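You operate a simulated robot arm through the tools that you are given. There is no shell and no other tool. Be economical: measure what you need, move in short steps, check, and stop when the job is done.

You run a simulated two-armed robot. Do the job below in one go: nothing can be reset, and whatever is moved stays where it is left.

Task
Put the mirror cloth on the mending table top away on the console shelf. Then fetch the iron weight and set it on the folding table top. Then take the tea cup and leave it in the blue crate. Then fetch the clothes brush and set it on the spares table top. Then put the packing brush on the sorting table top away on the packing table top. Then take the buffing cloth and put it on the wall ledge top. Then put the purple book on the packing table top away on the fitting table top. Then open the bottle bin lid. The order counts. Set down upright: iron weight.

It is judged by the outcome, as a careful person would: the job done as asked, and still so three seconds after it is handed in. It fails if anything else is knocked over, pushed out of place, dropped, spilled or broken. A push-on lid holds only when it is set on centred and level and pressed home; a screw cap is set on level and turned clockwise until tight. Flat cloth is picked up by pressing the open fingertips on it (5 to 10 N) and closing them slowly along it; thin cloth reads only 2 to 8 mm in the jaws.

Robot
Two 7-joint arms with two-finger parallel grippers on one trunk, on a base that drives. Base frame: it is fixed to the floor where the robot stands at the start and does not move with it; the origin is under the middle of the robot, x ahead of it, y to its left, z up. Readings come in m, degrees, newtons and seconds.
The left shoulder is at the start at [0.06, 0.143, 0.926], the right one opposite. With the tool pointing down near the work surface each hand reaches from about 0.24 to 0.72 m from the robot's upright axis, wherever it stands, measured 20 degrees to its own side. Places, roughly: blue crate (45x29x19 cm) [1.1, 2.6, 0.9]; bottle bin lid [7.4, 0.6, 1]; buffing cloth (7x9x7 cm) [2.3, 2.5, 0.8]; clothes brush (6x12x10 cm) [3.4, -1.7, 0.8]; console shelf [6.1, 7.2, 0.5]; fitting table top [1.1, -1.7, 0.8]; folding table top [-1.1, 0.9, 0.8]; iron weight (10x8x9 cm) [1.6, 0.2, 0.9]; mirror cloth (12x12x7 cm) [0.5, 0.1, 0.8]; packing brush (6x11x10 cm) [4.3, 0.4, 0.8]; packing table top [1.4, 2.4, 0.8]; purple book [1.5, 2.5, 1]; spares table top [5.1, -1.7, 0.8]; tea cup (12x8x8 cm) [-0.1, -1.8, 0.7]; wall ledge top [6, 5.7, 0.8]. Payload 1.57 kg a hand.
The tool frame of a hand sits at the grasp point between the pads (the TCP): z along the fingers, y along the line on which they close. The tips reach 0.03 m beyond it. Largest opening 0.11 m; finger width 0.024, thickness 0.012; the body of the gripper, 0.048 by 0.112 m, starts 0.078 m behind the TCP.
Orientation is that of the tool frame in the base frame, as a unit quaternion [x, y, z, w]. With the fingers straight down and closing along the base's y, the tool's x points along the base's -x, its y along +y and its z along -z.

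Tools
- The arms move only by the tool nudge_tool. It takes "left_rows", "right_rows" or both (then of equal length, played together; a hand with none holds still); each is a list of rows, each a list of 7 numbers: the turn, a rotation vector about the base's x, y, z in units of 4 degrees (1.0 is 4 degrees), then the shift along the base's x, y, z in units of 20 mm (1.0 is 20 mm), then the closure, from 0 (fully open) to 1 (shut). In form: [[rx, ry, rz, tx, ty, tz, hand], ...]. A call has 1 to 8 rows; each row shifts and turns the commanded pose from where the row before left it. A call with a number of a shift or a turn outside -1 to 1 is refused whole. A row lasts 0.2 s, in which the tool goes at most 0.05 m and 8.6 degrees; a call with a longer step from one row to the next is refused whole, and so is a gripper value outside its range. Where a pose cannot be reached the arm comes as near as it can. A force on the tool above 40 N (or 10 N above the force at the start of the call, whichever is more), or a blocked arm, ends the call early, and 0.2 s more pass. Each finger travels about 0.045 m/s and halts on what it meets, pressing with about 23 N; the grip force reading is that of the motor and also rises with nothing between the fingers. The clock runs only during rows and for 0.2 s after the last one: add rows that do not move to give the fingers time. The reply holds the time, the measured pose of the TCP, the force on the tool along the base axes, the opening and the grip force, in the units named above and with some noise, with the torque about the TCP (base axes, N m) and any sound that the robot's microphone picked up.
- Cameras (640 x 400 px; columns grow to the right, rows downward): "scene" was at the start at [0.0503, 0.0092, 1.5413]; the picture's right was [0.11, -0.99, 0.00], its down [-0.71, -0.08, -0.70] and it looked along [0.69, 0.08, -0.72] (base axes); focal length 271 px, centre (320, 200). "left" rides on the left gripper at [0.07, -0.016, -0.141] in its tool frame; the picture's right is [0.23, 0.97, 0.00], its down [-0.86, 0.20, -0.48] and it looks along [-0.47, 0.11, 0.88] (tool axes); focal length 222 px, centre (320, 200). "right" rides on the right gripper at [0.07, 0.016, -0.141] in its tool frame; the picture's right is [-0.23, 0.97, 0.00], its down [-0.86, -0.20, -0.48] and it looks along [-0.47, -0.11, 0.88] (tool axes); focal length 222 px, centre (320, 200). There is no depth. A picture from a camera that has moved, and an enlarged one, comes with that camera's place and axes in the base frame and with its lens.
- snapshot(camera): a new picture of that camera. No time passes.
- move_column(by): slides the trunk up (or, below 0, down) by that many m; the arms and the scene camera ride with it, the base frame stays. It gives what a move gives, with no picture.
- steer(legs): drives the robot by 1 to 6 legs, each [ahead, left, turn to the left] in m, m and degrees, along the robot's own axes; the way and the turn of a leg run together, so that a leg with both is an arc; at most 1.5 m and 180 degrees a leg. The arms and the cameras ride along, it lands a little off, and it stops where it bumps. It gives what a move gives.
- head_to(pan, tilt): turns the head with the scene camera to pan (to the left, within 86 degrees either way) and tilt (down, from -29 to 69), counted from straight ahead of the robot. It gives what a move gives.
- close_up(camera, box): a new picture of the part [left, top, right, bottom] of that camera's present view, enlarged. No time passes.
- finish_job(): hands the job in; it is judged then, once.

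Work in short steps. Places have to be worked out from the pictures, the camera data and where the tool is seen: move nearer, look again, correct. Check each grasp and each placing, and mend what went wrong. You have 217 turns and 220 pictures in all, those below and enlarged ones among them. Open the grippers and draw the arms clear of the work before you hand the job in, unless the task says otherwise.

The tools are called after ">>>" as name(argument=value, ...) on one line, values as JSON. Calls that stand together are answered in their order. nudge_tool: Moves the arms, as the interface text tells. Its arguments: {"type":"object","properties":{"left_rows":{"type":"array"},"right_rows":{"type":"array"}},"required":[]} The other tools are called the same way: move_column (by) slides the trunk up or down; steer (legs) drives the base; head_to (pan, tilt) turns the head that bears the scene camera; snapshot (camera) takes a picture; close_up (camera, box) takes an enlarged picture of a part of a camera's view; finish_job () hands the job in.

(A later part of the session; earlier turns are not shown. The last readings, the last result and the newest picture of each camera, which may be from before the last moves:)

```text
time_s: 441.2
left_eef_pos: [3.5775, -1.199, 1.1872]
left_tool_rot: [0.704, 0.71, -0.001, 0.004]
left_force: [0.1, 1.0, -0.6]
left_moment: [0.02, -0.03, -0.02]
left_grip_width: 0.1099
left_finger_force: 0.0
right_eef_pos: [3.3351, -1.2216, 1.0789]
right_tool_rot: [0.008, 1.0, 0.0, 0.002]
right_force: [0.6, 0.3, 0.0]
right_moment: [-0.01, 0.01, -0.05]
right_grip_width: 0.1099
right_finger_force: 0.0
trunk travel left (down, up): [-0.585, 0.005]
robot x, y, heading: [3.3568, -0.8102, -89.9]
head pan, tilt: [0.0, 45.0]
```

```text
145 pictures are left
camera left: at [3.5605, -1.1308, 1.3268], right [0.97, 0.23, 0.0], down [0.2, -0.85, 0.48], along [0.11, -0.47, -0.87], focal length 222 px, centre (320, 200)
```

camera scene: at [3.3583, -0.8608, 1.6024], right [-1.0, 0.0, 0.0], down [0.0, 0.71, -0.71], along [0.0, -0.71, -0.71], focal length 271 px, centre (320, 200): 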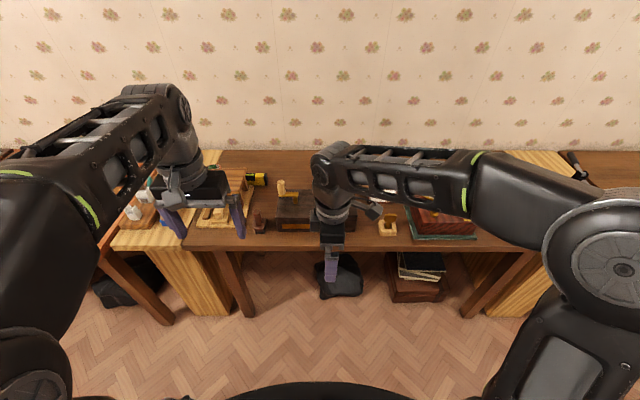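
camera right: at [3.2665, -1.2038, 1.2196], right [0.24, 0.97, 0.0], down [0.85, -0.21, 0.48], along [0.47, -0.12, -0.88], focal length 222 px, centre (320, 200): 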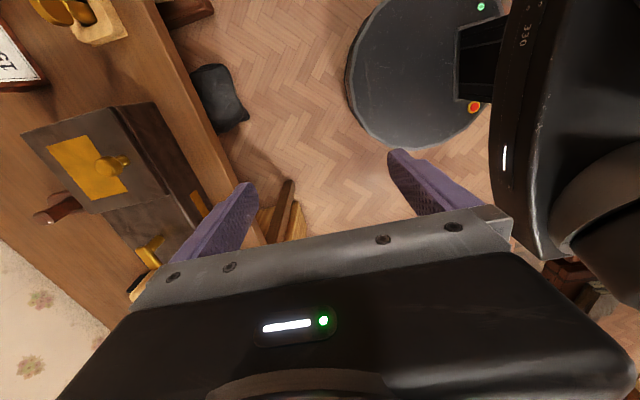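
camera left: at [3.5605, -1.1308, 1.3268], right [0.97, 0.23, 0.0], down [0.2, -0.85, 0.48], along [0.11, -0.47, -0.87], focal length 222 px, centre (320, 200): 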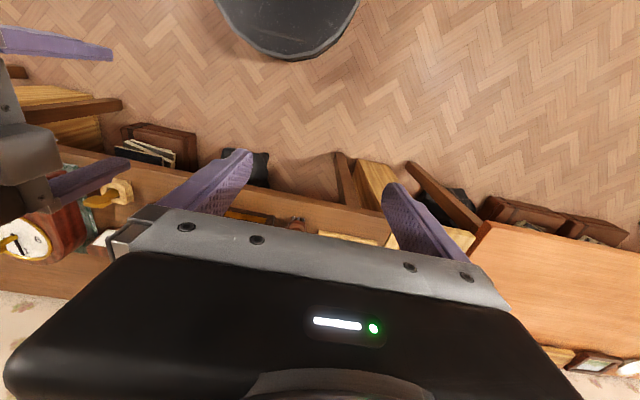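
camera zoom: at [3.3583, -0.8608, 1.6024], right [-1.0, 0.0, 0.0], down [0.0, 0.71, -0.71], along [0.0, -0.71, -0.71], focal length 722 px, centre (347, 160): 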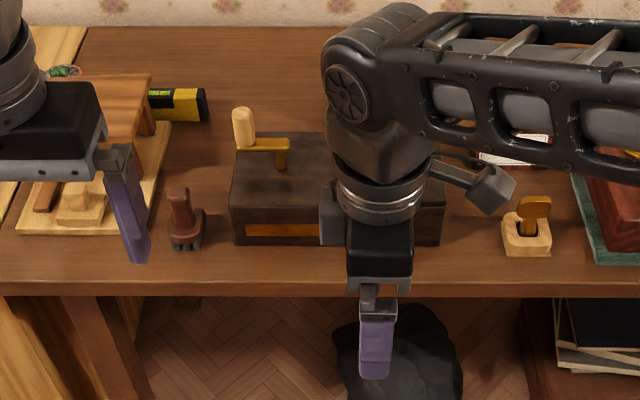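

The brush seems to lie behind the dark box at about (3.37, -1.74), hidden by my arm. Move the arm aside and look again.

>>> nudge_tool(right_rows=[[0, 0, 0, -1, 0, 0.2, 0], [0, 0, 0, -1, 0, 0.2, 0], [0, 0, 0, -1, 0, 0.2, 0], [0, 0, 0, -1, 0, 0.2, 0], [0, 0, 0, -1, 0, 0.2, 0], [0, 0, 0, -1, 0, 0.2, 0], [0, 0, 0, -1, 0, 0.2, 0], [0, 0, 0, -1, 0, 0.2, 0]])

>>> close_up(camera="scene", box=[220, 120, 420, 245])

>>> snapshot(camera="right")

```text
time_s: 443.0
left_eef_pos: [3.5774, -1.1996, 1.1868]
left_tool_rot: [0.704, 0.71, -0.002, 0.003]
left_force: [-0.7, -0.3, 0.0]
left_moment: [-0.03, -0.01, -0.01]
left_grip_width: 0.1103
left_finger_force: 0.1
right_eef_pos: [3.1755, -1.2213, 1.1123]
right_tool_rot: [0.008, 1.0, 0.0, 0.003]
right_force: [0.4, -0.1, -0.1]
right_moment: [0.01, -0.03, 0.04]
right_grip_width: 0.1099
right_finger_force: 0.0
trunk travel left (down, up): [-0.585, 0.005]
robot x, y, heading: [3.3571, -0.8077, -90.0]
head pan, tilt: [0.0, 45.0]
```

```text
3.20 times, centred on (320, 182) of scene
camera zoom: at [3.3579, -0.8606, 1.6023], right [-1.0, 0.0, 0.0], down [0.0, 0.71, -0.71], along [0.0, -0.71, -0.71], focal length 866 px, centre (320, 256)
```

zoom: 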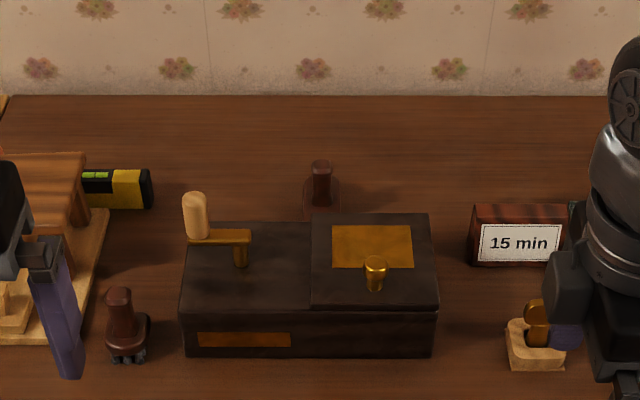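

```text
143 pictures are left
camera right: at [3.1055, -1.2039, 1.252], right [0.24, 0.97, 0.0], down [0.85, -0.21, 0.48], along [0.47, -0.12, -0.88], focal length 222 px, centre (320, 200)
```

right: 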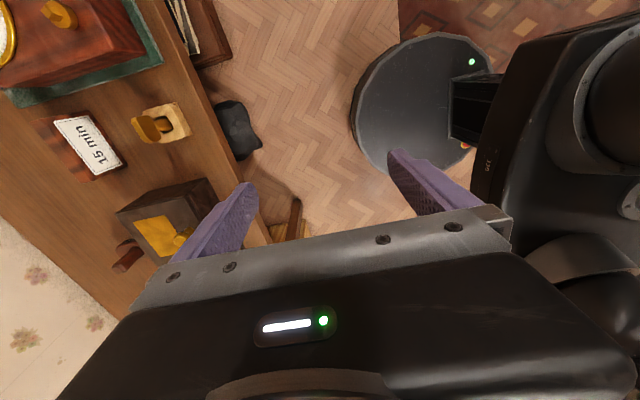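

>>> close_up(camera="scene", box=[290, 155, 350, 195])

>>> close_up(camera="scene", box=[240, 200, 285, 240])

```text
10.00 times, centred on (320, 175) of scene
camera zoom: at [3.3579, -0.8606, 1.6023], right [-1.0, 0.0, 0.0], down [0.0, 0.71, -0.71], along [0.0, -0.71, -0.71], focal length 2707 px, centre (320, 450)
```

zoom: 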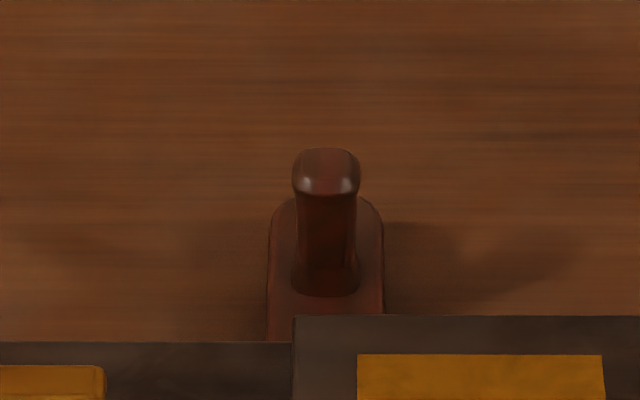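

```text
10.00 times, centred on (262, 220) of scene
camera zoom: at [3.3579, -0.8606, 1.6023], right [-1.0, 0.0, 0.0], down [0.0, 0.71, -0.71], along [0.0, -0.71, -0.71], focal length 2707 px, centre (895, 0)
```

zoom: 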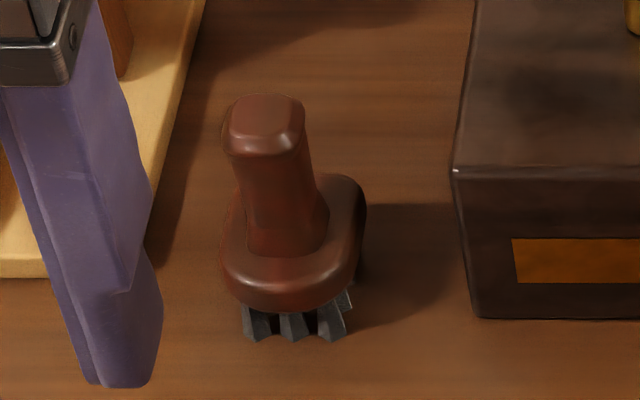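

The brush behind the box (elongated 12 cm along y with an upright handle at about (3.355, -1.735)) matches. Advance the base 0.28 and bring the hand over it.

>>> steer(legs=[[0.28, 0, 0]])

>>> nudge_tool(right_rows=[[0, 0, 0, 1, -1, -0.2, 0], [0, 0, 0, 1, -1, -0.2, 0], [0, 0, 0, 1, -1, -0.2, 0], [0, 0, 0, 1, -1, -0.2, 0], [0, 0, 0, 1, -1, -0.2, 0], [0, 0, 0, 1, -1, -0.2, 0], [0, 0, 0, 1, -1, -0.2, 0], [0, 0, 0, 1, -1, -0.2, 0]])

>>> snapshot(camera="right")

```text
time_s: 444.9
left_eef_pos: [3.5774, -1.4812, 1.1873]
left_tool_rot: [0.705, 0.709, -0.001, 0.003]
left_force: [0.7, -2.0, -0.2]
left_moment: [0.02, 0.02, 0.0]
left_grip_width: 0.11
left_finger_force: 0.2
right_eef_pos: [3.1746, -1.5035, 1.1112]
right_tool_rot: [0.01, 1.0, 0.0, 0.004]
right_force: [-1.0, 0.2, -0.9]
right_moment: [0.01, -0.05, -0.01]
right_grip_width: 0.11
right_finger_force: 0.1
trunk travel left (down, up): [-0.585, 0.005]
robot x, y, heading: [3.3602, -1.0896, -90.1]
head pan, tilt: [0.0, 45.0]
```

```text
time_s: 446.7
left_eef_pos: [3.5779, -1.4808, 1.1858]
left_tool_rot: [0.706, 0.709, -0.001, 0.002]
left_force: [0.3, 0.6, 0.4]
left_moment: [0.02, 0.01, 0.01]
left_grip_width: 0.1101
left_finger_force: 0.1
right_eef_pos: [3.3362, -1.663, 1.079]
right_tool_rot: [0.009, 1.0, -0.001, 0.004]
right_force: [0.3, -0.1, -0.5]
right_moment: [0.03, 0.01, -0.02]
right_grip_width: 0.1102
right_finger_force: 0.1
trunk travel left (down, up): [-0.585, 0.005]
robot x, y, heading: [3.3557, -1.0916, -89.8]
head pan, tilt: [0.0, 45.0]
```

```text
140 pictures are left
camera right: at [3.2664, -1.6444, 1.2188], right [0.25, 0.97, 0.0], down [0.85, -0.22, 0.48], along [0.47, -0.12, -0.88], focal length 222 px, centre (320, 200)
```

right: 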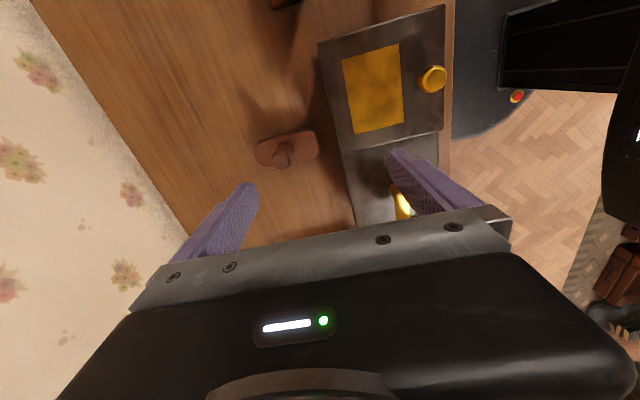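

Handle at (3.358, -1.727). Move over it and lower partway.

>>> nudge_tool(right_rows=[[0, 0, 0, 0.3, -0.8, 0, 0], [0, 0, 0, 0.3, -0.8, 0, 0], [0, 0, 0, 0.3, -0.8, 0, 0], [0, 0, 0, 0.2, -0.8, 0, 0], [0, 0, 0, 0, 0, -1, 0.2], [0, 0, 0, 0, 0, -1, 0.2], [0, 0, 0, 0, 0, -1, 0.2], [0, 0, 0, 0, 0, -1, 0.2]])

>>> snapshot(camera="right")

```text
time_s: 448.5
left_eef_pos: [3.5763, -1.4799, 1.187]
left_tool_rot: [0.706, 0.708, -0.002, 0.004]
left_force: [-0.3, -0.2, 1.2]
left_moment: [0.02, 0.01, -0.03]
left_grip_width: 0.1099
left_finger_force: 0.2
right_eef_pos: [3.3454, -1.6856, 1.0001]
right_tool_rot: [0.01, 1.0, -0.001, 0.004]
right_force: [-0.5, 0.1, -0.6]
right_moment: [-0.01, 0.02, -0.02]
right_grip_width: 0.0878
right_finger_force: 0.1
right hand out of reach, approached as far as the arm can: row 2, 3, 4
trunk travel left (down, up): [-0.585, 0.005]
robot x, y, heading: [3.3625, -1.089, -89.6]
head pan, tilt: [0.0, 45.0]
```

```text
139 pictures are left
camera right: at [3.2758, -1.6683, 1.1404], right [0.25, 0.97, 0.0], down [0.85, -0.21, 0.48], along [0.47, -0.12, -0.88], focal length 222 px, centre (320, 200)
```

right: 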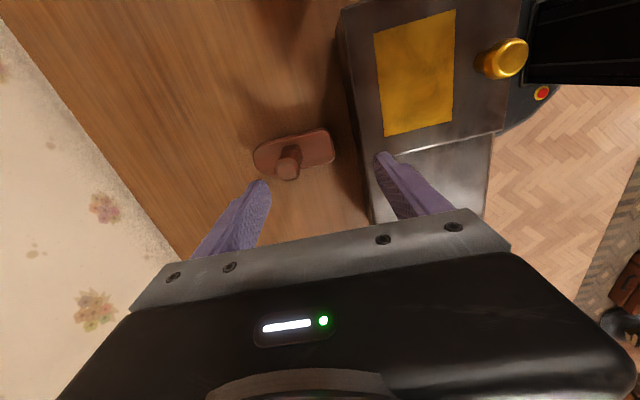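

Slightly out of reach at this height; nudge the base 0.04 m forward instead, then descend.

>>> steer(legs=[[0.04, 0, 0]])

>>> nudge_tool(right_rows=[[0, 0, 0, 0.3, 0, -1, 0.2], [0, 0, 0, 0, 0, -1, 0.2], [0, 0, 0, 0, 0, 0, 0.2]])

>>> snapshot(camera="right")

```text
time_s: 449.4
left_eef_pos: [3.5773, -1.5235, 1.1871]
left_tool_rot: [0.705, 0.709, 0.0, 0.003]
left_force: [-0.2, -0.6, -0.2]
left_moment: [0.06, -0.03, -0.02]
left_grip_width: 0.1098
left_finger_force: 0.1
right_eef_pos: [3.3445, -1.7288, 0.9983]
right_tool_rot: [0.009, 1.0, 0.0, 0.003]
right_force: [0.3, -0.4, 0.1]
right_moment: [0.04, 0.0, 0.0]
right_grip_width: 0.088
right_finger_force: 0.0
trunk travel left (down, up): [-0.585, 0.005]
robot x, y, heading: [3.3605, -1.1294, -89.8]
head pan, tilt: [0.0, 45.0]
```

```text
time_s: 450.2
left_eef_pos: [3.5777, -1.5207, 1.1866]
left_tool_rot: [0.705, 0.709, -0.001, 0.004]
left_force: [-0.7, 0.2, -0.4]
left_moment: [0.04, -0.01, 0.01]
left_grip_width: 0.1099
left_finger_force: 0.0
right_eef_pos: [3.3516, -1.7267, 0.9601]
right_tool_rot: [0.009, 1.0, 0.0, 0.003]
right_force: [0.4, 0.4, -0.2]
right_moment: [0.03, 0.01, 0.02]
right_grip_width: 0.0882
right_finger_force: 0.1
trunk travel left (down, up): [-0.585, 0.005]
robot x, y, heading: [3.358, -1.1285, -89.8]
head pan, tilt: [0.0, 45.0]
```

```text
138 pictures are left
camera right: at [3.282, -1.7089, 1.1002], right [0.25, 0.97, 0.0], down [0.85, -0.22, 0.48], along [0.47, -0.12, -0.88], focal length 222 px, centre (320, 200)
```

right: 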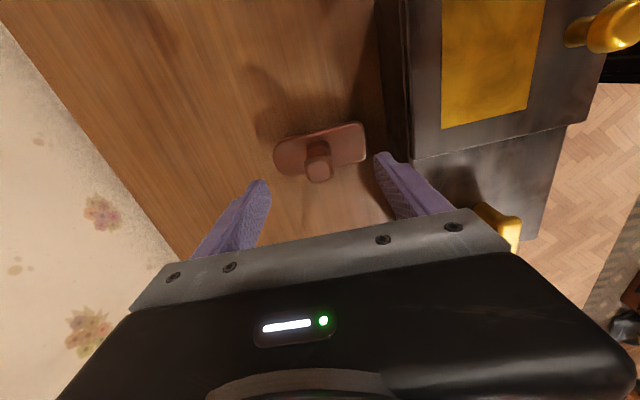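

Aligned. Descend to z≈0.877 and close on the handle.

>>> nudge_tool(right_rows=[[0, 0, 0, 0.1, 0, -1, 0.2], [0, 0, 0, 0, 0, -1, 0.2], [0, 0, 0, 0, 0, -1, 0.2], [0, 0, 0, 0, 0, -1, 0.2], [0, 0, 0, 0, 0, -0.15, 0.2], [0, 0, 0, 0, 0, 0, 0.2]])

>>> nudge_tool(right_rows=[[0, 0, 0, 0, 0, 0, 0.5], [0, 0, 0, 0, 0, 0, 0.7], [0, 0, 0, 0, 0, 0, 0.9], [0, 0, 0, 0, 0, 0, 1], [0, 0, 0, 0, 0, 0, 1], [0, 0, 0, 0, 0, 0, 1]])

>>> snapshot(camera="right")

```text
time_s: 451.6
left_eef_pos: [3.5767, -1.5215, 1.1864]
left_tool_rot: [0.705, 0.709, 0.0, 0.005]
left_force: [-0.2, -0.1, -0.7]
left_moment: [0.02, 0.03, -0.01]
left_grip_width: 0.1099
left_finger_force: 0.1
right_eef_pos: [3.3542, -1.7277, 0.876]
right_tool_rot: [0.01, 1.0, -0.001, 0.002]
right_force: [-0.2, -0.8, -0.5]
right_moment: [0.0, 0.01, -0.01]
right_grip_width: 0.088
right_finger_force: 0.1
trunk travel left (down, up): [-0.585, 0.005]
robot x, y, heading: [3.3547, -1.1281, -90.2]
head pan, tilt: [0.0, 45.0]
```

```text
time_s: 453.0
left_eef_pos: [3.5765, -1.5198, 1.1876]
left_tool_rot: [0.705, 0.709, -0.001, 0.004]
left_force: [-0.6, -0.3, 0.5]
left_moment: [-0.03, -0.02, 0.02]
left_grip_width: 0.1099
left_finger_force: 0.0
right_eef_pos: [3.3535, -1.7271, 0.8761]
right_tool_rot: [0.01, 1.0, -0.001, 0.003]
right_force: [-0.4, -1.3, 1.3]
right_moment: [0.05, 0.01, 0.01]
right_grip_width: 0.0258
right_finger_force: 23.0
trunk travel left (down, up): [-0.585, 0.005]
robot x, y, heading: [3.359, -1.1274, -89.7]
head pan, tilt: [0.0, 45.0]
```

```text
137 pictures are left
camera right: at [3.2846, -1.7084, 1.0168], right [0.25, 0.97, 0.0], down [0.85, -0.22, 0.48], along [0.47, -0.12, -0.88], focal length 222 px, centre (320, 200)
```

right: 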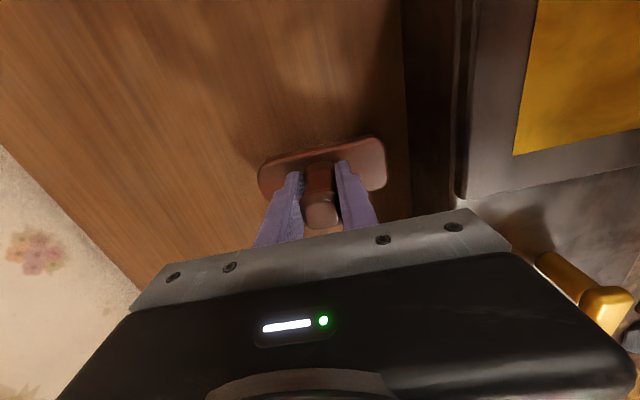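

Handle gripped (26 mm). Lift straight up, then retract over the box.

>>> nudge_tool(right_rows=[[0, 0, 0, 0, 0, 0.5, 1], [0, 0, 0, 0, 0, 1, 1], [0, 0, 0, 0, 0, 1, 1], [0, 0, 0, 0, 0, 1, 1], [0, 0, 0, 0, 0, 1, 1], [0, 0, 0, 0, 0.2, 1, 1], [0, 0, 0, 0, 0.2, 1, 1], [0, 0, 0, 0, 0.2, 1, 1]])

>>> nudge_tool(right_rows=[[0, 0, 0, -0.5, 0.4, 1, 1], [0, 0, 0, -0.5, 0.5, 1, 1], [0, 0, 0, -0.5, 0.8, 0.5, 1], [0, 0, 0, -0.5, 1, 0, 1], [0, 0, 0, -0.5, 1, 0, 1], [0, 0, 0, -0.5, 1, 0, 1], [0, 0, 0, -0.5, 1, 0, 1], [0, 0, 0, -0.5, 1, 0, 1]])

>>> snapshot(camera="scene")

```text
time_s: 454.8
left_eef_pos: [3.5775, -1.5196, 1.1873]
left_tool_rot: [0.706, 0.709, -0.001, 0.004]
left_force: [0.7, -0.5, 0.0]
left_moment: [-0.02, 0.02, 0.02]
left_grip_width: 0.1104
left_finger_force: 0.0
right_eef_pos: [3.3531, -1.7127, 1.029]
right_tool_rot: [0.009, 1.0, -0.001, 0.003]
right_force: [-0.1, -0.4, -0.7]
right_moment: [-0.04, 0.0, 0.05]
right_grip_width: 0.0256
right_finger_force: 23.0
trunk travel left (down, up): [-0.585, 0.005]
robot x, y, heading: [3.36, -1.1301, -89.9]
head pan, tilt: [0.0, 45.0]
```

```text
time_s: 456.6
left_eef_pos: [3.5769, -1.5219, 1.1877]
left_tool_rot: [0.705, 0.709, -0.001, 0.004]
left_force: [-0.1, -0.4, 0.9]
left_moment: [-0.01, 0.01, -0.02]
left_grip_width: 0.1101
left_finger_force: 0.1
right_eef_pos: [3.2727, -1.5782, 1.077]
right_tool_rot: [0.01, 1.0, -0.001, 0.003]
right_force: [0.0, 0.4, -1.7]
right_moment: [0.0, 0.02, 0.01]
right_grip_width: 0.0256
right_finger_force: 22.8
trunk travel left (down, up): [-0.585, 0.005]
robot x, y, heading: [3.3564, -1.1282, -89.8]
head pan, tilt: [0.0, 45.0]
```

```text
136 pictures are left
camera scene: at [3.3586, -1.1802, 1.6024], right [-1.0, 0.0, 0.0], down [0.0, 0.71, -0.71], along [0.0, -0.71, -0.71], focal length 271 px, centre (320, 200)
```

scene: 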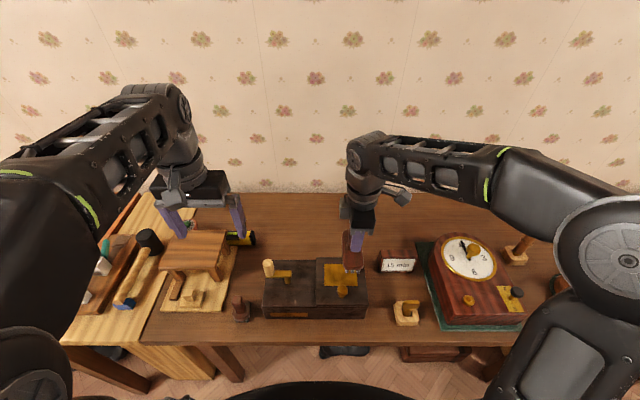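

Brush held. Back up and strafe east to the spares table.

>>> steer(legs=[[-0.35, 0, 0], [0, 1.5, 0], [0, 0.2, 0]])

>>> snapshot(camera="scene")

```text
time_s: 467.0
left_eef_pos: [5.2475, -1.2133, 1.1867]
left_tool_rot: [0.716, 0.698, -0.003, 0.002]
left_force: [0.1, -0.4, 0.3]
left_moment: [0.0, 0.02, -0.03]
left_grip_width: 0.1098
left_finger_force: 0.1
right_eef_pos: [4.9413, -1.2614, 1.0776]
right_tool_rot: [0.025, 1.0, -0.001, 0.002]
right_force: [0.3, 1.1, -0.6]
right_moment: [-0.01, 0.06, 0.02]
right_grip_width: 0.0256
right_finger_force: 23.1
trunk travel left (down, up): [-0.585, 0.005]
robot x, y, heading: [5.0423, -0.8146, -91.6]
head pan, tilt: [0.0, 45.0]
```

```text
135 pictures are left
camera scene: at [5.0404, -0.866, 1.6023], right [-1.0, 0.03, 0.0], down [0.02, 0.71, -0.71], along [-0.02, -0.71, -0.71], focal length 271 px, centre (320, 200)
```

scene: 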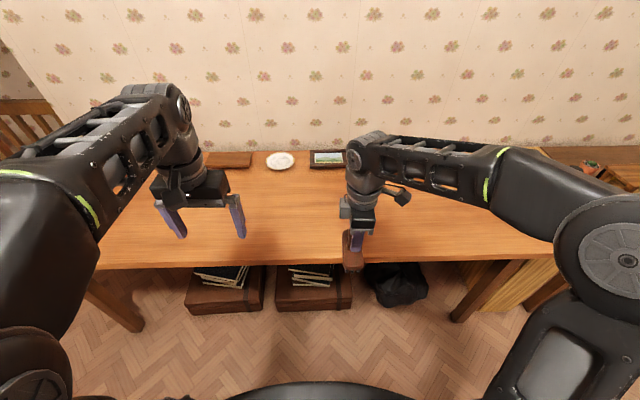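

Table front is free. Advance 0.1 and place the brush around (4.95, -1.52).

>>> steer(legs=[[0.12, 0, 0]])

>>> nudge_tool(right_rows=[[0, 0, 0, 0.2, -1, -0.2, 1], [0, 0, 0, 0.2, -1, -0.3, 1], [0, 0, 0, 0.2, -1, -0.5, 1], [0, 0, 0, 0.2, -1, -1, 1], [0, 0, 0, 0.2, -1, -1, 1], [0, 0, 0, 0, -1, -1, 1], [0, 0, 0, 0, -1, -1, 1], [0, 0, 0, 0, -1, -1, 1]])

>>> snapshot(camera="scene")

```text
time_s: 468.2
left_eef_pos: [5.2423, -1.3347, 1.1853]
left_tool_rot: [0.717, 0.697, -0.001, 0.003]
left_force: [0.4, -0.4, -0.6]
left_moment: [0.07, 0.03, 0.02]
left_grip_width: 0.1099
left_finger_force: 0.1
right_eef_pos: [4.937, -1.3831, 1.077]
right_tool_rot: [0.026, 1.0, 0.0, 0.003]
right_force: [-0.7, 0.4, -1.4]
right_moment: [0.07, 0.03, 0.03]
right_grip_width: 0.0257
right_finger_force: 23.4
trunk travel left (down, up): [-0.585, 0.005]
robot x, y, heading: [5.0386, -0.9366, -91.9]
head pan, tilt: [0.0, 45.0]
```

```text
time_s: 470.0
left_eef_pos: [5.2419, -1.3344, 1.1867]
left_tool_rot: [0.716, 0.698, 0.0, 0.004]
left_force: [0.4, 0.3, 0.3]
left_moment: [0.02, -0.02, 0.01]
left_grip_width: 0.1099
left_finger_force: 0.0
right_eef_pos: [4.9564, -1.5427, 0.9577]
right_tool_rot: [0.027, 1.0, -0.001, 0.003]
right_force: [-0.8, 0.0, -1.2]
right_moment: [0.01, 0.01, 0.01]
right_grip_width: 0.0258
right_finger_force: 23.2
trunk travel left (down, up): [-0.585, 0.005]
robot x, y, heading: [5.0381, -0.9378, -91.7]
head pan, tilt: [0.0, 45.0]
```

```text
134 pictures are left
camera scene: at [5.0352, -0.9874, 1.6023], right [-1.0, 0.03, 0.0], down [0.02, 0.71, -0.71], along [-0.02, -0.71, -0.71], focal length 271 px, centre (320, 200)
```

scene: 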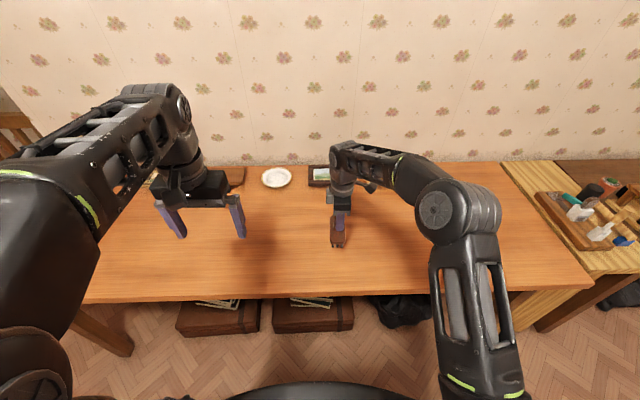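

Well over free table. Lower to contact in small steps.

>>> nudge_tool(right_rows=[[0, 0, 0, 0, 0, -1, 1], [0, 0, 0, 0, 0, -1, 1], [0, 0, 0, 0, 0, -1, 1], [0, 0, 0, 0, 0, -0.3, 1], [0, 0, 0, 0, 0, -0.2, 1], [0, 0, 0, 0, 0, -0.2, 1], [0, 0, 0, 0, 0, -0.2, 1]])

>>> nudge_tool(right_rows=[[0, 0, 0, 0, 0, -0.2, 1], [0, 0, 0, 0, 0, -0.2, 1], [0, 0, 0, 0, 0, -0.2, 1], [0, 0, 0, 0, 0, -0.2, 1], [0, 0, 0, 0, 0, -0.2, 1], [0, 0, 0, 0, 0, -0.2, 1], [0, 0, 0, 0, 0, -0.2, 1]])

```text
time_s: 471.6
left_eef_pos: [5.2406, -1.3336, 1.1872]
left_tool_rot: [0.717, 0.697, -0.001, 0.004]
left_force: [0.0, -0.1, 0.3]
left_moment: [0.03, 0.02, 0.01]
left_grip_width: 0.1096
left_finger_force: 0.0
right_eef_pos: [4.956, -1.5424, 0.8802]
right_tool_rot: [0.026, 1.0, -0.001, 0.003]
right_force: [0.4, -0.1, -0.7]
right_moment: [-0.03, -0.03, 0.02]
right_grip_width: 0.0256
right_finger_force: 22.8
trunk travel left (down, up): [-0.585, 0.005]
robot x, y, heading: [5.0337, -0.9358, -91.6]
head pan, tilt: [0.0, 45.0]
```

```text
time_s: 472.7
left_eef_pos: [5.2439, -1.3316, 1.1872]
left_tool_rot: [0.716, 0.698, -0.002, 0.003]
left_force: [0.1, 0.3, 0.2]
left_moment: [0.02, -0.03, -0.02]
left_grip_width: 0.1099
left_finger_force: 0.0
right_eef_pos: [4.958, -1.5428, 0.8675]
right_tool_rot: [0.027, 1.0, -0.003, 0.004]
right_force: [-0.7, 6.4, 15.0]
right_moment: [1.05, 0.1, 0.02]
right_grip_width: 0.0261
right_finger_force: 22.9
trunk travel left (down, up): [-0.585, 0.005]
robot x, y, heading: [5.0368, -0.9356, -92.0]
head pan, tilt: [0.0, 45.0]
stopped in row 5 (right hand): the force on the tool passed its limit (the readings are from after the stop); the commanded pose is now the measured one
```

Contact. Open partially, then rise and retreat.

>>> nudge_tool(right_rows=[[0, 0, 0, 0, 0, 0, 0.8], [0, 0, 0, 0, 0, 0, 0.6], [0, 0, 0, 0, 0, 0, 0.4], [0, 0, 0, 0, 0, 0, 0.3], [0, 0, 0, 0, 0, 0.5, 0.3], [0, 0, 0, 0, 0, 1, 0.3], [0, 0, 0, 0, 0, 1, 0.3], [0, 0, 0, 0, 0, 1, 0.3]])

>>> nudge_tool(right_rows=[[0, 0, 0, 0, 0, 1, 0], [0, 0, 0, 0, 0, 1, 0], [0, 0, 0, 0, 0, 1, 0], [0, 0, 0, 0, 0.5, 1, 0], [0, 0, 0, 0, 1, 1, 0], [0, 0, 0, 0, 1, 1, 0], [0, 0, 0, 0, 1, 1, 0], [0, 0, 0, 0, 1, 0.5, 0]])

>>> snapshot(camera="right")

```text
time_s: 474.5
left_eef_pos: [5.2417, -1.3332, 1.1877]
left_tool_rot: [0.717, 0.697, -0.001, 0.003]
left_force: [-0.1, -0.1, 0.1]
left_moment: [-0.01, 0.01, -0.01]
left_grip_width: 0.11
left_finger_force: 0.1
right_eef_pos: [4.9572, -1.5409, 0.9371]
right_tool_rot: [0.026, 1.0, -0.003, 0.005]
right_force: [-0.1, 0.1, -0.3]
right_moment: [0.0, -0.02, 0.0]
right_grip_width: 0.0771
right_finger_force: 0.0
trunk travel left (down, up): [-0.585, 0.005]
robot x, y, heading: [5.0356, -0.9363, -91.7]
head pan, tilt: [0.0, 45.0]
```

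```text
time_s: 476.3
left_eef_pos: [5.2416, -1.3323, 1.1865]
left_tool_rot: [0.717, 0.697, -0.001, 0.004]
left_force: [-0.1, 0.3, -0.5]
left_moment: [-0.01, 0.01, 0.0]
left_grip_width: 0.1102
left_finger_force: 0.1
right_eef_pos: [4.9566, -1.4534, 1.0866]
right_tool_rot: [0.027, 1.0, -0.002, 0.003]
right_force: [0.2, 0.0, 0.4]
right_moment: [0.02, 0.02, -0.01]
right_grip_width: 0.11
right_finger_force: 0.0
trunk travel left (down, up): [-0.585, 0.005]
robot x, y, heading: [5.0385, -0.9346, -91.9]
head pan, tilt: [0.0, 45.0]
```

```text
133 pictures are left
camera right: at [4.8882, -1.4315, 1.2273], right [0.28, 0.96, 0.0], down [0.84, -0.24, 0.49], along [0.47, -0.14, -0.87], focal length 222 px, centre (320, 200)
```

right: 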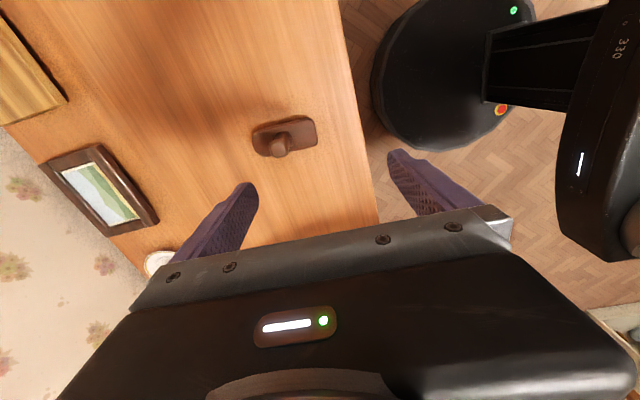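

The clothes brush is placed. Next the packing brush at (4.3, 0.4): turn around and shift to face the sorting table from the south.

>>> steer(legs=[[-0.15, 0, 0], [0, 0, -178.2], [0, 0.7, 0]])

>>> snapshot(camera="scene")

```text
time_s: 488.4
left_eef_pos: [4.133, -0.3749, 1.187]
left_tool_rot: [-0.701, 0.713, 0.004, 0.001]
left_force: [0.2, 0.1, 0.2]
left_moment: [0.02, -0.04, -0.02]
left_grip_width: 0.11
left_finger_force: 0.1
right_eef_pos: [4.4169, -0.252, 1.0869]
right_tool_rot: [1.0, -0.022, -0.003, -0.003]
right_force: [-0.1, 0.6, -0.9]
right_moment: [0.0, 0.01, 0.0]
right_grip_width: 0.1101
right_finger_force: 0.1
trunk travel left (down, up): [-0.585, 0.005]
robot x, y, heading: [4.3383, -0.7714, 88.9]
head pan, tilt: [0.0, 45.0]
```

```text
132 pictures are left
camera scene: at [4.3428, -0.7199, 1.6023], right [1.0, -0.02, 0.0], down [-0.01, -0.71, -0.71], along [0.02, 0.71, -0.71], focal length 271 px, centre (320, 200)
```

scene: 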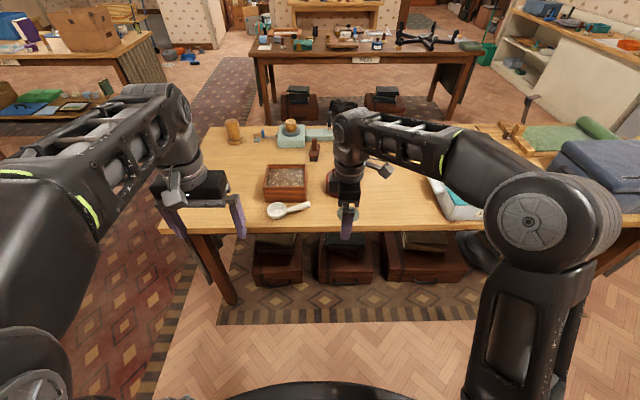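

>>> close_up(camera="scene", box=[240, 110, 400, 230])

>>> snapshot(camera="right")

```text
3.33 times, centred on (320, 170) of scene
camera zoom: at [4.3428, -0.7199, 1.6023], right [1.0, -0.02, 0.0], down [-0.01, -0.71, -0.71], along [0.02, 0.71, -0.71], focal length 902 px, centre (320, 300)
```

zoom: 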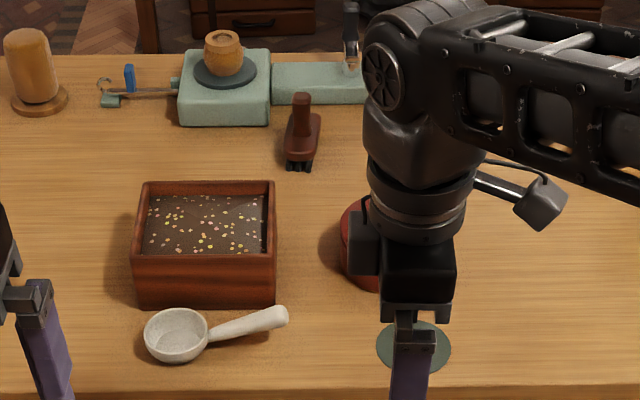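

```text
130 pictures are left
camera right: at [4.4875, -0.2718, 1.2271], right [-0.27, -0.96, 0.0], down [-0.84, 0.23, 0.49], along [-0.47, 0.13, -0.87], focal length 222 px, centre (320, 200)
```

right: 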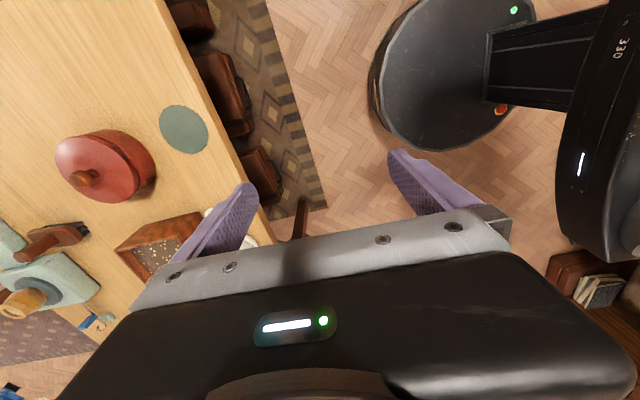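

Packing brush at about (4.34, 0.40); it is nearer to the table's north edge (y≈0.68), so I drive round to the north side.

>>> steer(legs=[[0, 1.15, 0], [1.5, 0, 1], [0.5, 0, 0], [0, 0, 180], [0, 1.15, 0]])

>>> snapshot(camera="scene")

>>> snapshot(camera="right")

```text
time_s: 516.7
left_eef_pos: [4.5663, 0.7873, 1.1864]
left_tool_rot: [0.729, 0.685, -0.001, 0.003]
left_force: [0.2, 0.1, 0.0]
left_moment: [-0.01, 0.02, 0.01]
left_grip_width: 0.1099
left_finger_force: 0.0
right_eef_pos: [4.2782, 0.6768, 1.0865]
right_tool_rot: [0.043, 0.999, -0.003, 0.004]
right_force: [-0.4, -0.8, -0.2]
right_moment: [0.03, 0.03, -0.02]
right_grip_width: 0.1099
right_finger_force: 0.1
trunk travel left (down, up): [-0.585, 0.005]
robot x, y, heading: [4.3743, 1.1942, -94.2]
head pan, tilt: [0.0, 45.0]
```

```text
129 pictures are left
camera scene: at [4.3731, 1.141, 1.6023], right [-1.0, 0.07, 0.0], down [0.05, 0.71, -0.71], along [-0.05, -0.71, -0.71], focal length 271 px, centre (320, 200)
```

scene: 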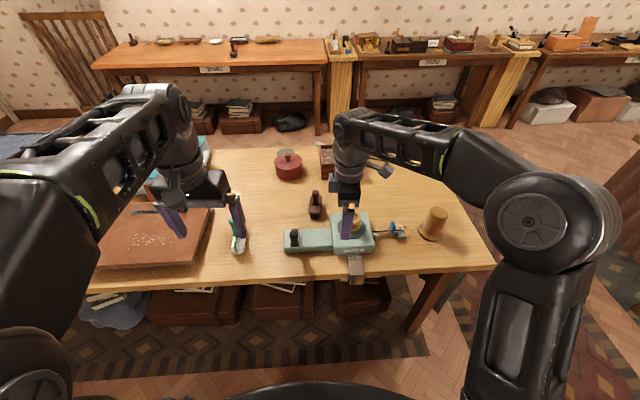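

```text
128 pictures are left
camera right: at [4.2105, 0.7005, 1.2271], right [0.31, 0.95, 0.0], down [0.83, -0.27, 0.49], along [0.46, -0.15, -0.87], focal length 222 px, centre (320, 200)
```

right: 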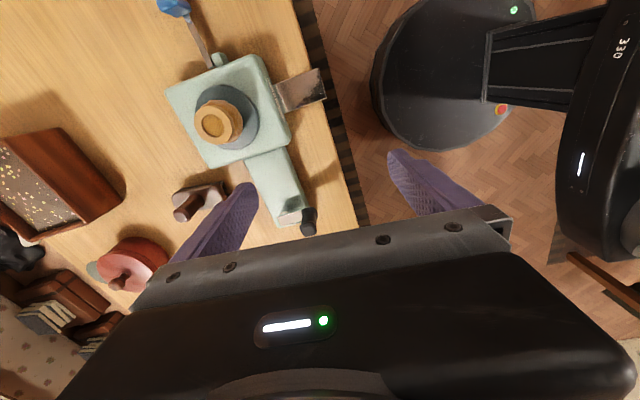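

Handle triangulated at (4.334, 0.402). Advance 0.17 and position over it.

>>> steer(legs=[[0.19, 0, 0]])

>>> nudge_tool(right_rows=[[0, 0, 0, 0.7, -0.8, 0, 0], [0, 0, 0, 0.7, -0.8, 0, 0], [0, 0, 0, 0.7, -0.8, 0, 0], [0, 0, 0, 0.7, -0.8, 0, 0], [0, 0, 0, 0.7, -0.8, 0, 0], [0, 0, 0, 0, 0, -0.5, 0.2], [0, 0, 0, 0, 0, -1, 0.2], [0, 0, 0, 0, 0, -1, 0.2]])

>>> snapshot(camera="right")

```text
time_s: 518.3
left_eef_pos: [4.5562, 0.6001, 1.187]
left_tool_rot: [0.727, 0.686, 0.0, 0.003]
left_force: [0.4, 0.1, 0.8]
left_moment: [0.04, -0.02, 0.01]
left_grip_width: 0.1101
left_finger_force: 0.1
right_eef_pos: [4.2667, 0.4895, 1.0875]
right_tool_rot: [0.042, 0.999, -0.003, 0.003]
right_force: [0.8, -0.1, -0.4]
right_moment: [0.04, 0.02, 0.01]
right_grip_width: 0.1101
right_finger_force: 0.1
trunk travel left (down, up): [-0.585, 0.005]
robot x, y, heading: [4.3639, 1.0019, -93.8]
head pan, tilt: [0.0, 45.0]
```

```text
time_s: 520.1
left_eef_pos: [4.5572, 0.6009, 1.1867]
left_tool_rot: [0.728, 0.686, -0.001, 0.003]
left_force: [-0.6, -0.6, -0.3]
left_moment: [0.0, 0.0, 0.03]
left_grip_width: 0.1099
left_finger_force: 0.0
right_eef_pos: [4.329, 0.4172, 1.0366]
right_tool_rot: [0.042, 0.999, -0.004, 0.004]
right_force: [-0.3, 0.6, 0.5]
right_moment: [0.0, 0.03, 0.02]
right_grip_width: 0.0878
right_finger_force: 0.0
right hand out of reach, approached as far as the arm can: row 5
trunk travel left (down, up): [-0.585, 0.005]
robot x, y, heading: [4.3646, 1.0062, -93.5]
head pan, tilt: [0.0, 45.0]
```

```text
127 pictures are left
camera right: at [4.2614, 0.4418, 1.1765], right [0.31, 0.95, 0.0], down [0.83, -0.27, 0.49], along [0.46, -0.15, -0.87], focal length 222 px, centre (320, 200)
```

right: 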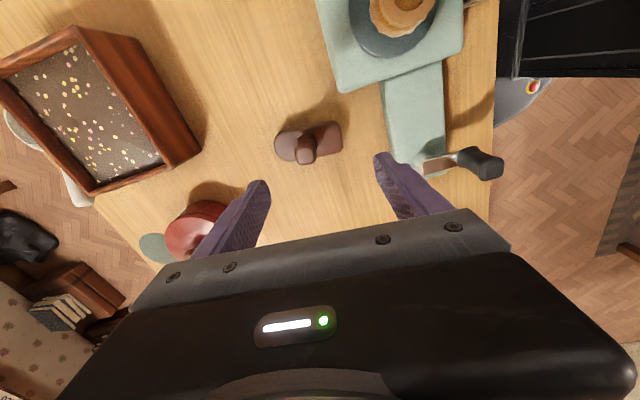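

Aligned within 2 cm; correct and descend to 0.878, then grip.

>>> nudge_tool(right_rows=[[0, 0, 0, 0, -0.3, -1, 0.2], [0, 0, 0, 0, -0.3, -1, 0.2], [0, 0, 0, 0, -0.3, -1, 0.2], [0, 0, 0, 0, 0, -1, 0.2], [0, 0, 0, 0, 0, -1, 0.2], [0, 0, 0, 0, 0, -1, 0.2], [0, 0, 0, 0, 0, -0.8, 0.2], [0, 0, 0, 0, 0, 0, 0.2]])

>>> snapshot(camera="right")

```text
time_s: 521.9
left_eef_pos: [4.5559, 0.6017, 1.1879]
left_tool_rot: [0.728, 0.686, -0.001, 0.004]
left_force: [-0.1, -0.4, 0.4]
left_moment: [0.0, 0.05, 0.01]
left_grip_width: 0.1102
left_finger_force: 0.0
right_eef_pos: [4.3301, 0.4013, 0.9018]
right_tool_rot: [0.043, 0.999, -0.003, 0.004]
right_force: [0.5, 0.1, -0.3]
right_moment: [-0.02, 0.0, 0.01]
right_grip_width: 0.0878
right_finger_force: 0.0
trunk travel left (down, up): [-0.585, 0.005]
robot x, y, heading: [4.3629, 1.0052, -93.6]
head pan, tilt: [0.0, 45.0]
```

```text
126 pictures are left
camera right: at [4.2618, 0.4243, 1.0415], right [0.31, 0.95, 0.0], down [0.83, -0.27, 0.49], along [0.46, -0.15, -0.87], focal length 222 px, centre (320, 200)
```

right: 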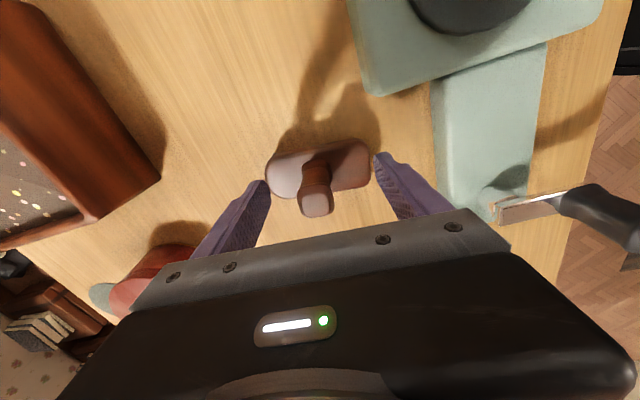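

>>> nudge_tool(right_rows=[[0, 0, 0, 0, 0, -0.6, 0.2], [0, 0, 0, 0, 0, -0.6, 0.3], [0, 0, 0, 0, 0, 0, 0.6], [0, 0, 0, 0, 0, 0, 0.8], [0, 0, 0, 0, 0, 0, 1], [0, 0, 0, 0, 0, 0, 1], [0, 0, 0, 0, 0, 0, 1], [0, 0, 0, 0, 0, 0, 1]])

>>> nudge_tool(right_rows=[[0, 0, 0, 0, 0, 0.5, 1], [0, 0, 0, 0, 0, 1, 1], [0, 0, 0, 0, 0, 1, 1], [0, 0, 0, 0, 0, 1, 1], [0, 0, 0, 0, 0, 1, 1], [0, 0, 0, 0, 0, 1, 1], [0, 0, 0, 0, 0, 1, 1], [0, 0, 0, 0, 0.3, 1, 1]])

>>> nudge_tool(right_rows=[[0, 0, 0, -0.4, 0.5, 1, 1], [0, 0, 0, -0.4, 0.5, 1, 1], [0, 0, 0, -0.4, 1, 0.5, 1], [0, 0, 0, -0.4, 1, 0, 1], [0, 0, 0, -0.4, 1, 0, 1], [0, 0, 0, 0, 1, 0, 1]])

>>> snapshot(camera="scene")

```text
time_s: 523.7
left_eef_pos: [4.5556, 0.6004, 1.1872]
left_tool_rot: [0.728, 0.685, -0.001, 0.003]
left_force: [-0.4, 0.2, 0.8]
left_moment: [-0.01, -0.03, 0.02]
left_grip_width: 0.1099
left_finger_force: 0.2
right_eef_pos: [4.3316, 0.3996, 0.8791]
right_tool_rot: [0.043, 0.999, -0.003, 0.005]
right_force: [0.8, 0.5, 0.6]
right_moment: [0.15, -0.06, -0.04]
right_grip_width: 0.0257
right_finger_force: 23.0
trunk travel left (down, up): [-0.585, 0.005]
robot x, y, heading: [4.3663, 1.0067, -93.7]
head pan, tilt: [0.0, 45.0]
```

```text
time_s: 525.5
left_eef_pos: [4.5563, 0.6013, 1.1871]
left_tool_rot: [0.728, 0.686, -0.002, 0.004]
left_force: [0.4, 0.0, 0.3]
left_moment: [0.0, 0.0, -0.07]
left_grip_width: 0.1101
left_finger_force: 0.0
right_eef_pos: [4.3312, 0.4073, 1.0282]
right_tool_rot: [0.043, 0.999, -0.003, 0.004]
right_force: [0.4, -0.7, -0.7]
right_moment: [-0.02, 0.01, -0.01]
right_grip_width: 0.0259
right_finger_force: 22.5
trunk travel left (down, up): [-0.585, 0.005]
robot x, y, heading: [4.3619, 1.0046, -93.6]
head pan, tilt: [0.0, 45.0]
```

```text
time_s: 526.9
left_eef_pos: [4.5571, 0.6018, 1.1871]
left_tool_rot: [0.728, 0.685, -0.002, 0.004]
left_force: [-0.5, 0.1, -0.1]
left_moment: [-0.02, 0.0, -0.01]
left_grip_width: 0.1097
left_finger_force: 0.1
right_eef_pos: [4.2909, 0.5062, 1.0774]
right_tool_rot: [0.043, 0.999, -0.003, 0.003]
right_force: [0.1, -0.7, -2.0]
right_moment: [-0.01, 0.03, -0.02]
right_grip_width: 0.0257
right_finger_force: 23.1
trunk travel left (down, up): [-0.585, 0.005]
robot x, y, heading: [4.3639, 1.0024, -93.4]
head pan, tilt: [0.0, 45.0]
```

```text
125 pictures are left
camera scene: at [4.3607, 0.9548, 1.6023], right [-1.0, 0.06, 0.0], down [0.05, 0.71, -0.71], along [-0.05, -0.71, -0.71], focal length 271 px, centre (320, 200)
```

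scene: 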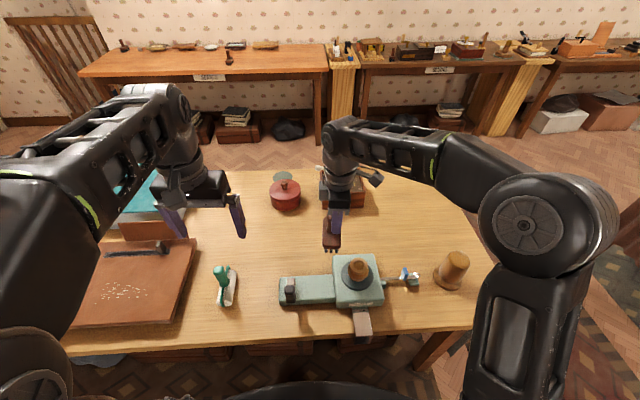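

Brush held. Raise slightly, back off and drive west to the packing table's south side.

>>> nudge_tool(right_rows=[[0, 0, 0, 0, 0, 1, 1], [0, 0, 0, 0, 0, 1, 1]])

>>> steer(legs=[[-0.25, 0, 0], [0, 0, -86.6], [1.5, 0, 0], [1.2, 0, 0], [0, 0, -90]])

>>> snapshot(camera="scene")

```text
time_s: 527.5
left_eef_pos: [4.5559, 0.6012, 1.1878]
left_tool_rot: [0.727, 0.686, -0.001, 0.004]
left_force: [0.5, -0.8, 0.0]
left_moment: [0.0, 0.02, 0.0]
left_grip_width: 0.1099
left_finger_force: 0.1
right_eef_pos: [4.2905, 0.5043, 1.1178]
right_tool_rot: [0.043, 0.999, -0.002, 0.003]
right_force: [0.9, 0.1, -1.7]
right_moment: [-0.01, 0.05, -0.01]
right_grip_width: 0.0257
right_finger_force: 22.3
trunk travel left (down, up): [-0.585, 0.005]
robot x, y, heading: [4.3635, 1.0059, -93.7]
head pan, tilt: [0.0, 45.0]
```

```text
time_s: 549.5
left_eef_pos: [1.4708, 1.743, 1.1878]
left_tool_rot: [0.708, -0.706, -0.003, -0.001]
left_force: [-0.7, 0.4, 0.0]
left_moment: [0.01, -0.01, -0.02]
left_grip_width: 0.11
left_finger_force: 0.1
right_eef_pos: [1.7294, 1.8566, 1.1194]
right_tool_rot: [1.0, -0.011, -0.004, -0.003]
right_force: [0.0, -0.3, -2.1]
right_moment: [-0.03, -0.02, 0.0]
right_grip_width: 0.0255
right_finger_force: 22.4
trunk travel left (down, up): [-0.585, 0.005]
robot x, y, heading: [1.6879, 1.3509, 89.7]
head pan, tilt: [0.0, 45.0]
```

```text
124 pictures are left
camera scene: at [1.6879, 1.4029, 1.6023], right [1.0, 0.0, 0.0], down [0.0, -0.71, -0.71], along [0.0, 0.71, -0.71], focal length 271 px, centre (320, 200)
```

scene: 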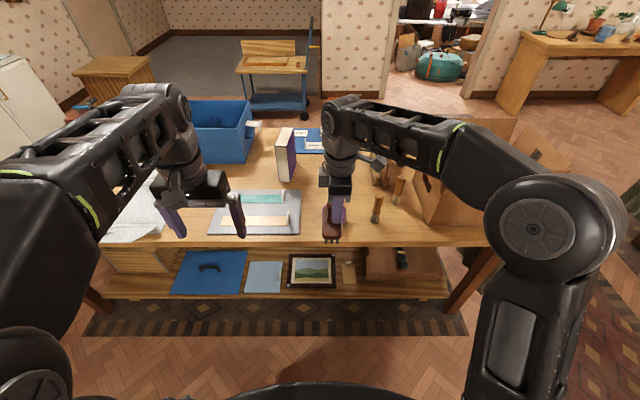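

There's free table between the grey sheet and the standing brushes around (1.74, 2.12). Advance 0.15 and move the brush there.

>>> steer(legs=[[0.15, 0, 0]])

>>> nudge_tool(right_rows=[[0, 0, 0, 0, 0.8, -0.3, 1], [0, 0, 0, 0, 0.8, -0.5, 1], [0, 0, 0, 0, 0.8, -0.5, 1], [0, 0, 0, 0, 0.8, -1, 1], [0, 0, 0, 0, 0.8, -1, 1], [0, 0, 0, 0, 0.8, -1, 1], [0, 0, 0, 0, 0.8, -1, 1], [0, 0, 0, 0, 0, -1, 1]])

>>> snapshot(camera="right")

>>> snapshot(camera="scene")

```text
time_s: 550.9
left_eef_pos: [1.4684, 1.8931, 1.1863]
left_tool_rot: [0.709, -0.705, -0.003, 0.0]
left_force: [0.8, 1.8, -0.6]
left_moment: [-0.04, -0.03, 0.0]
left_grip_width: 0.1101
left_finger_force: 0.0
right_eef_pos: [1.7285, 2.0066, 1.1182]
right_tool_rot: [1.0, -0.01, -0.004, -0.002]
right_force: [0.1, 0.6, -1.0]
right_moment: [-0.06, 0.01, 0.01]
right_grip_width: 0.0253
right_finger_force: 22.7
trunk travel left (down, up): [-0.585, 0.005]
robot x, y, heading: [1.6858, 1.5034, 90.0]
head pan, tilt: [0.0, 45.0]
```

```text
time_s: 552.6
left_eef_pos: [1.4697, 1.8913, 1.1869]
left_tool_rot: [0.71, -0.704, -0.003, -0.001]
left_force: [0.3, -0.3, 0.6]
left_moment: [0.01, -0.04, 0.02]
left_grip_width: 0.1101
left_finger_force: 0.1
right_eef_pos: [1.7286, 2.1186, 0.9927]
right_tool_rot: [1.0, -0.01, -0.004, -0.003]
right_force: [0.8, 1.2, -1.5]
right_moment: [0.01, -0.03, 0.0]
right_grip_width: 0.0256
right_finger_force: 22.9
trunk travel left (down, up): [-0.585, 0.005]
robot x, y, heading: [1.6857, 1.5001, 90.3]
head pan, tilt: [0.0, 45.0]
```

```text
123 pictures are left
camera right: at [1.7992, 2.1008, 1.1319], right [-0.25, -0.97, 0.0], down [-0.85, 0.21, 0.49], along [-0.47, 0.12, -0.87], focal length 222 px, centre (320, 200)
```

right: 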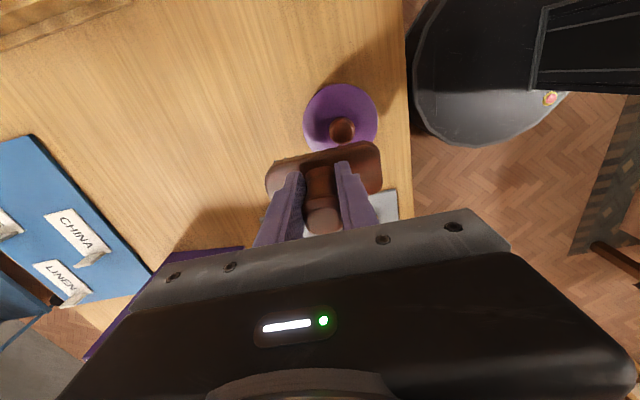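

```text
122 pictures are left
camera scene: at [1.6877, 1.5528, 1.6024], right [1.0, 0.0, 0.0], down [0.0, -0.71, -0.71], along [0.0, 0.71, -0.71], focal length 271 px, centre (320, 200)
```

scene: 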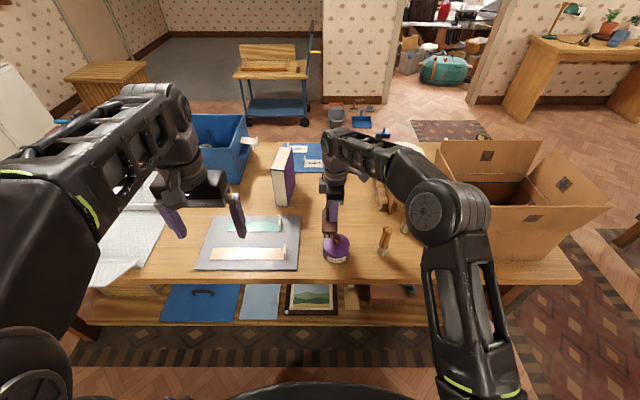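

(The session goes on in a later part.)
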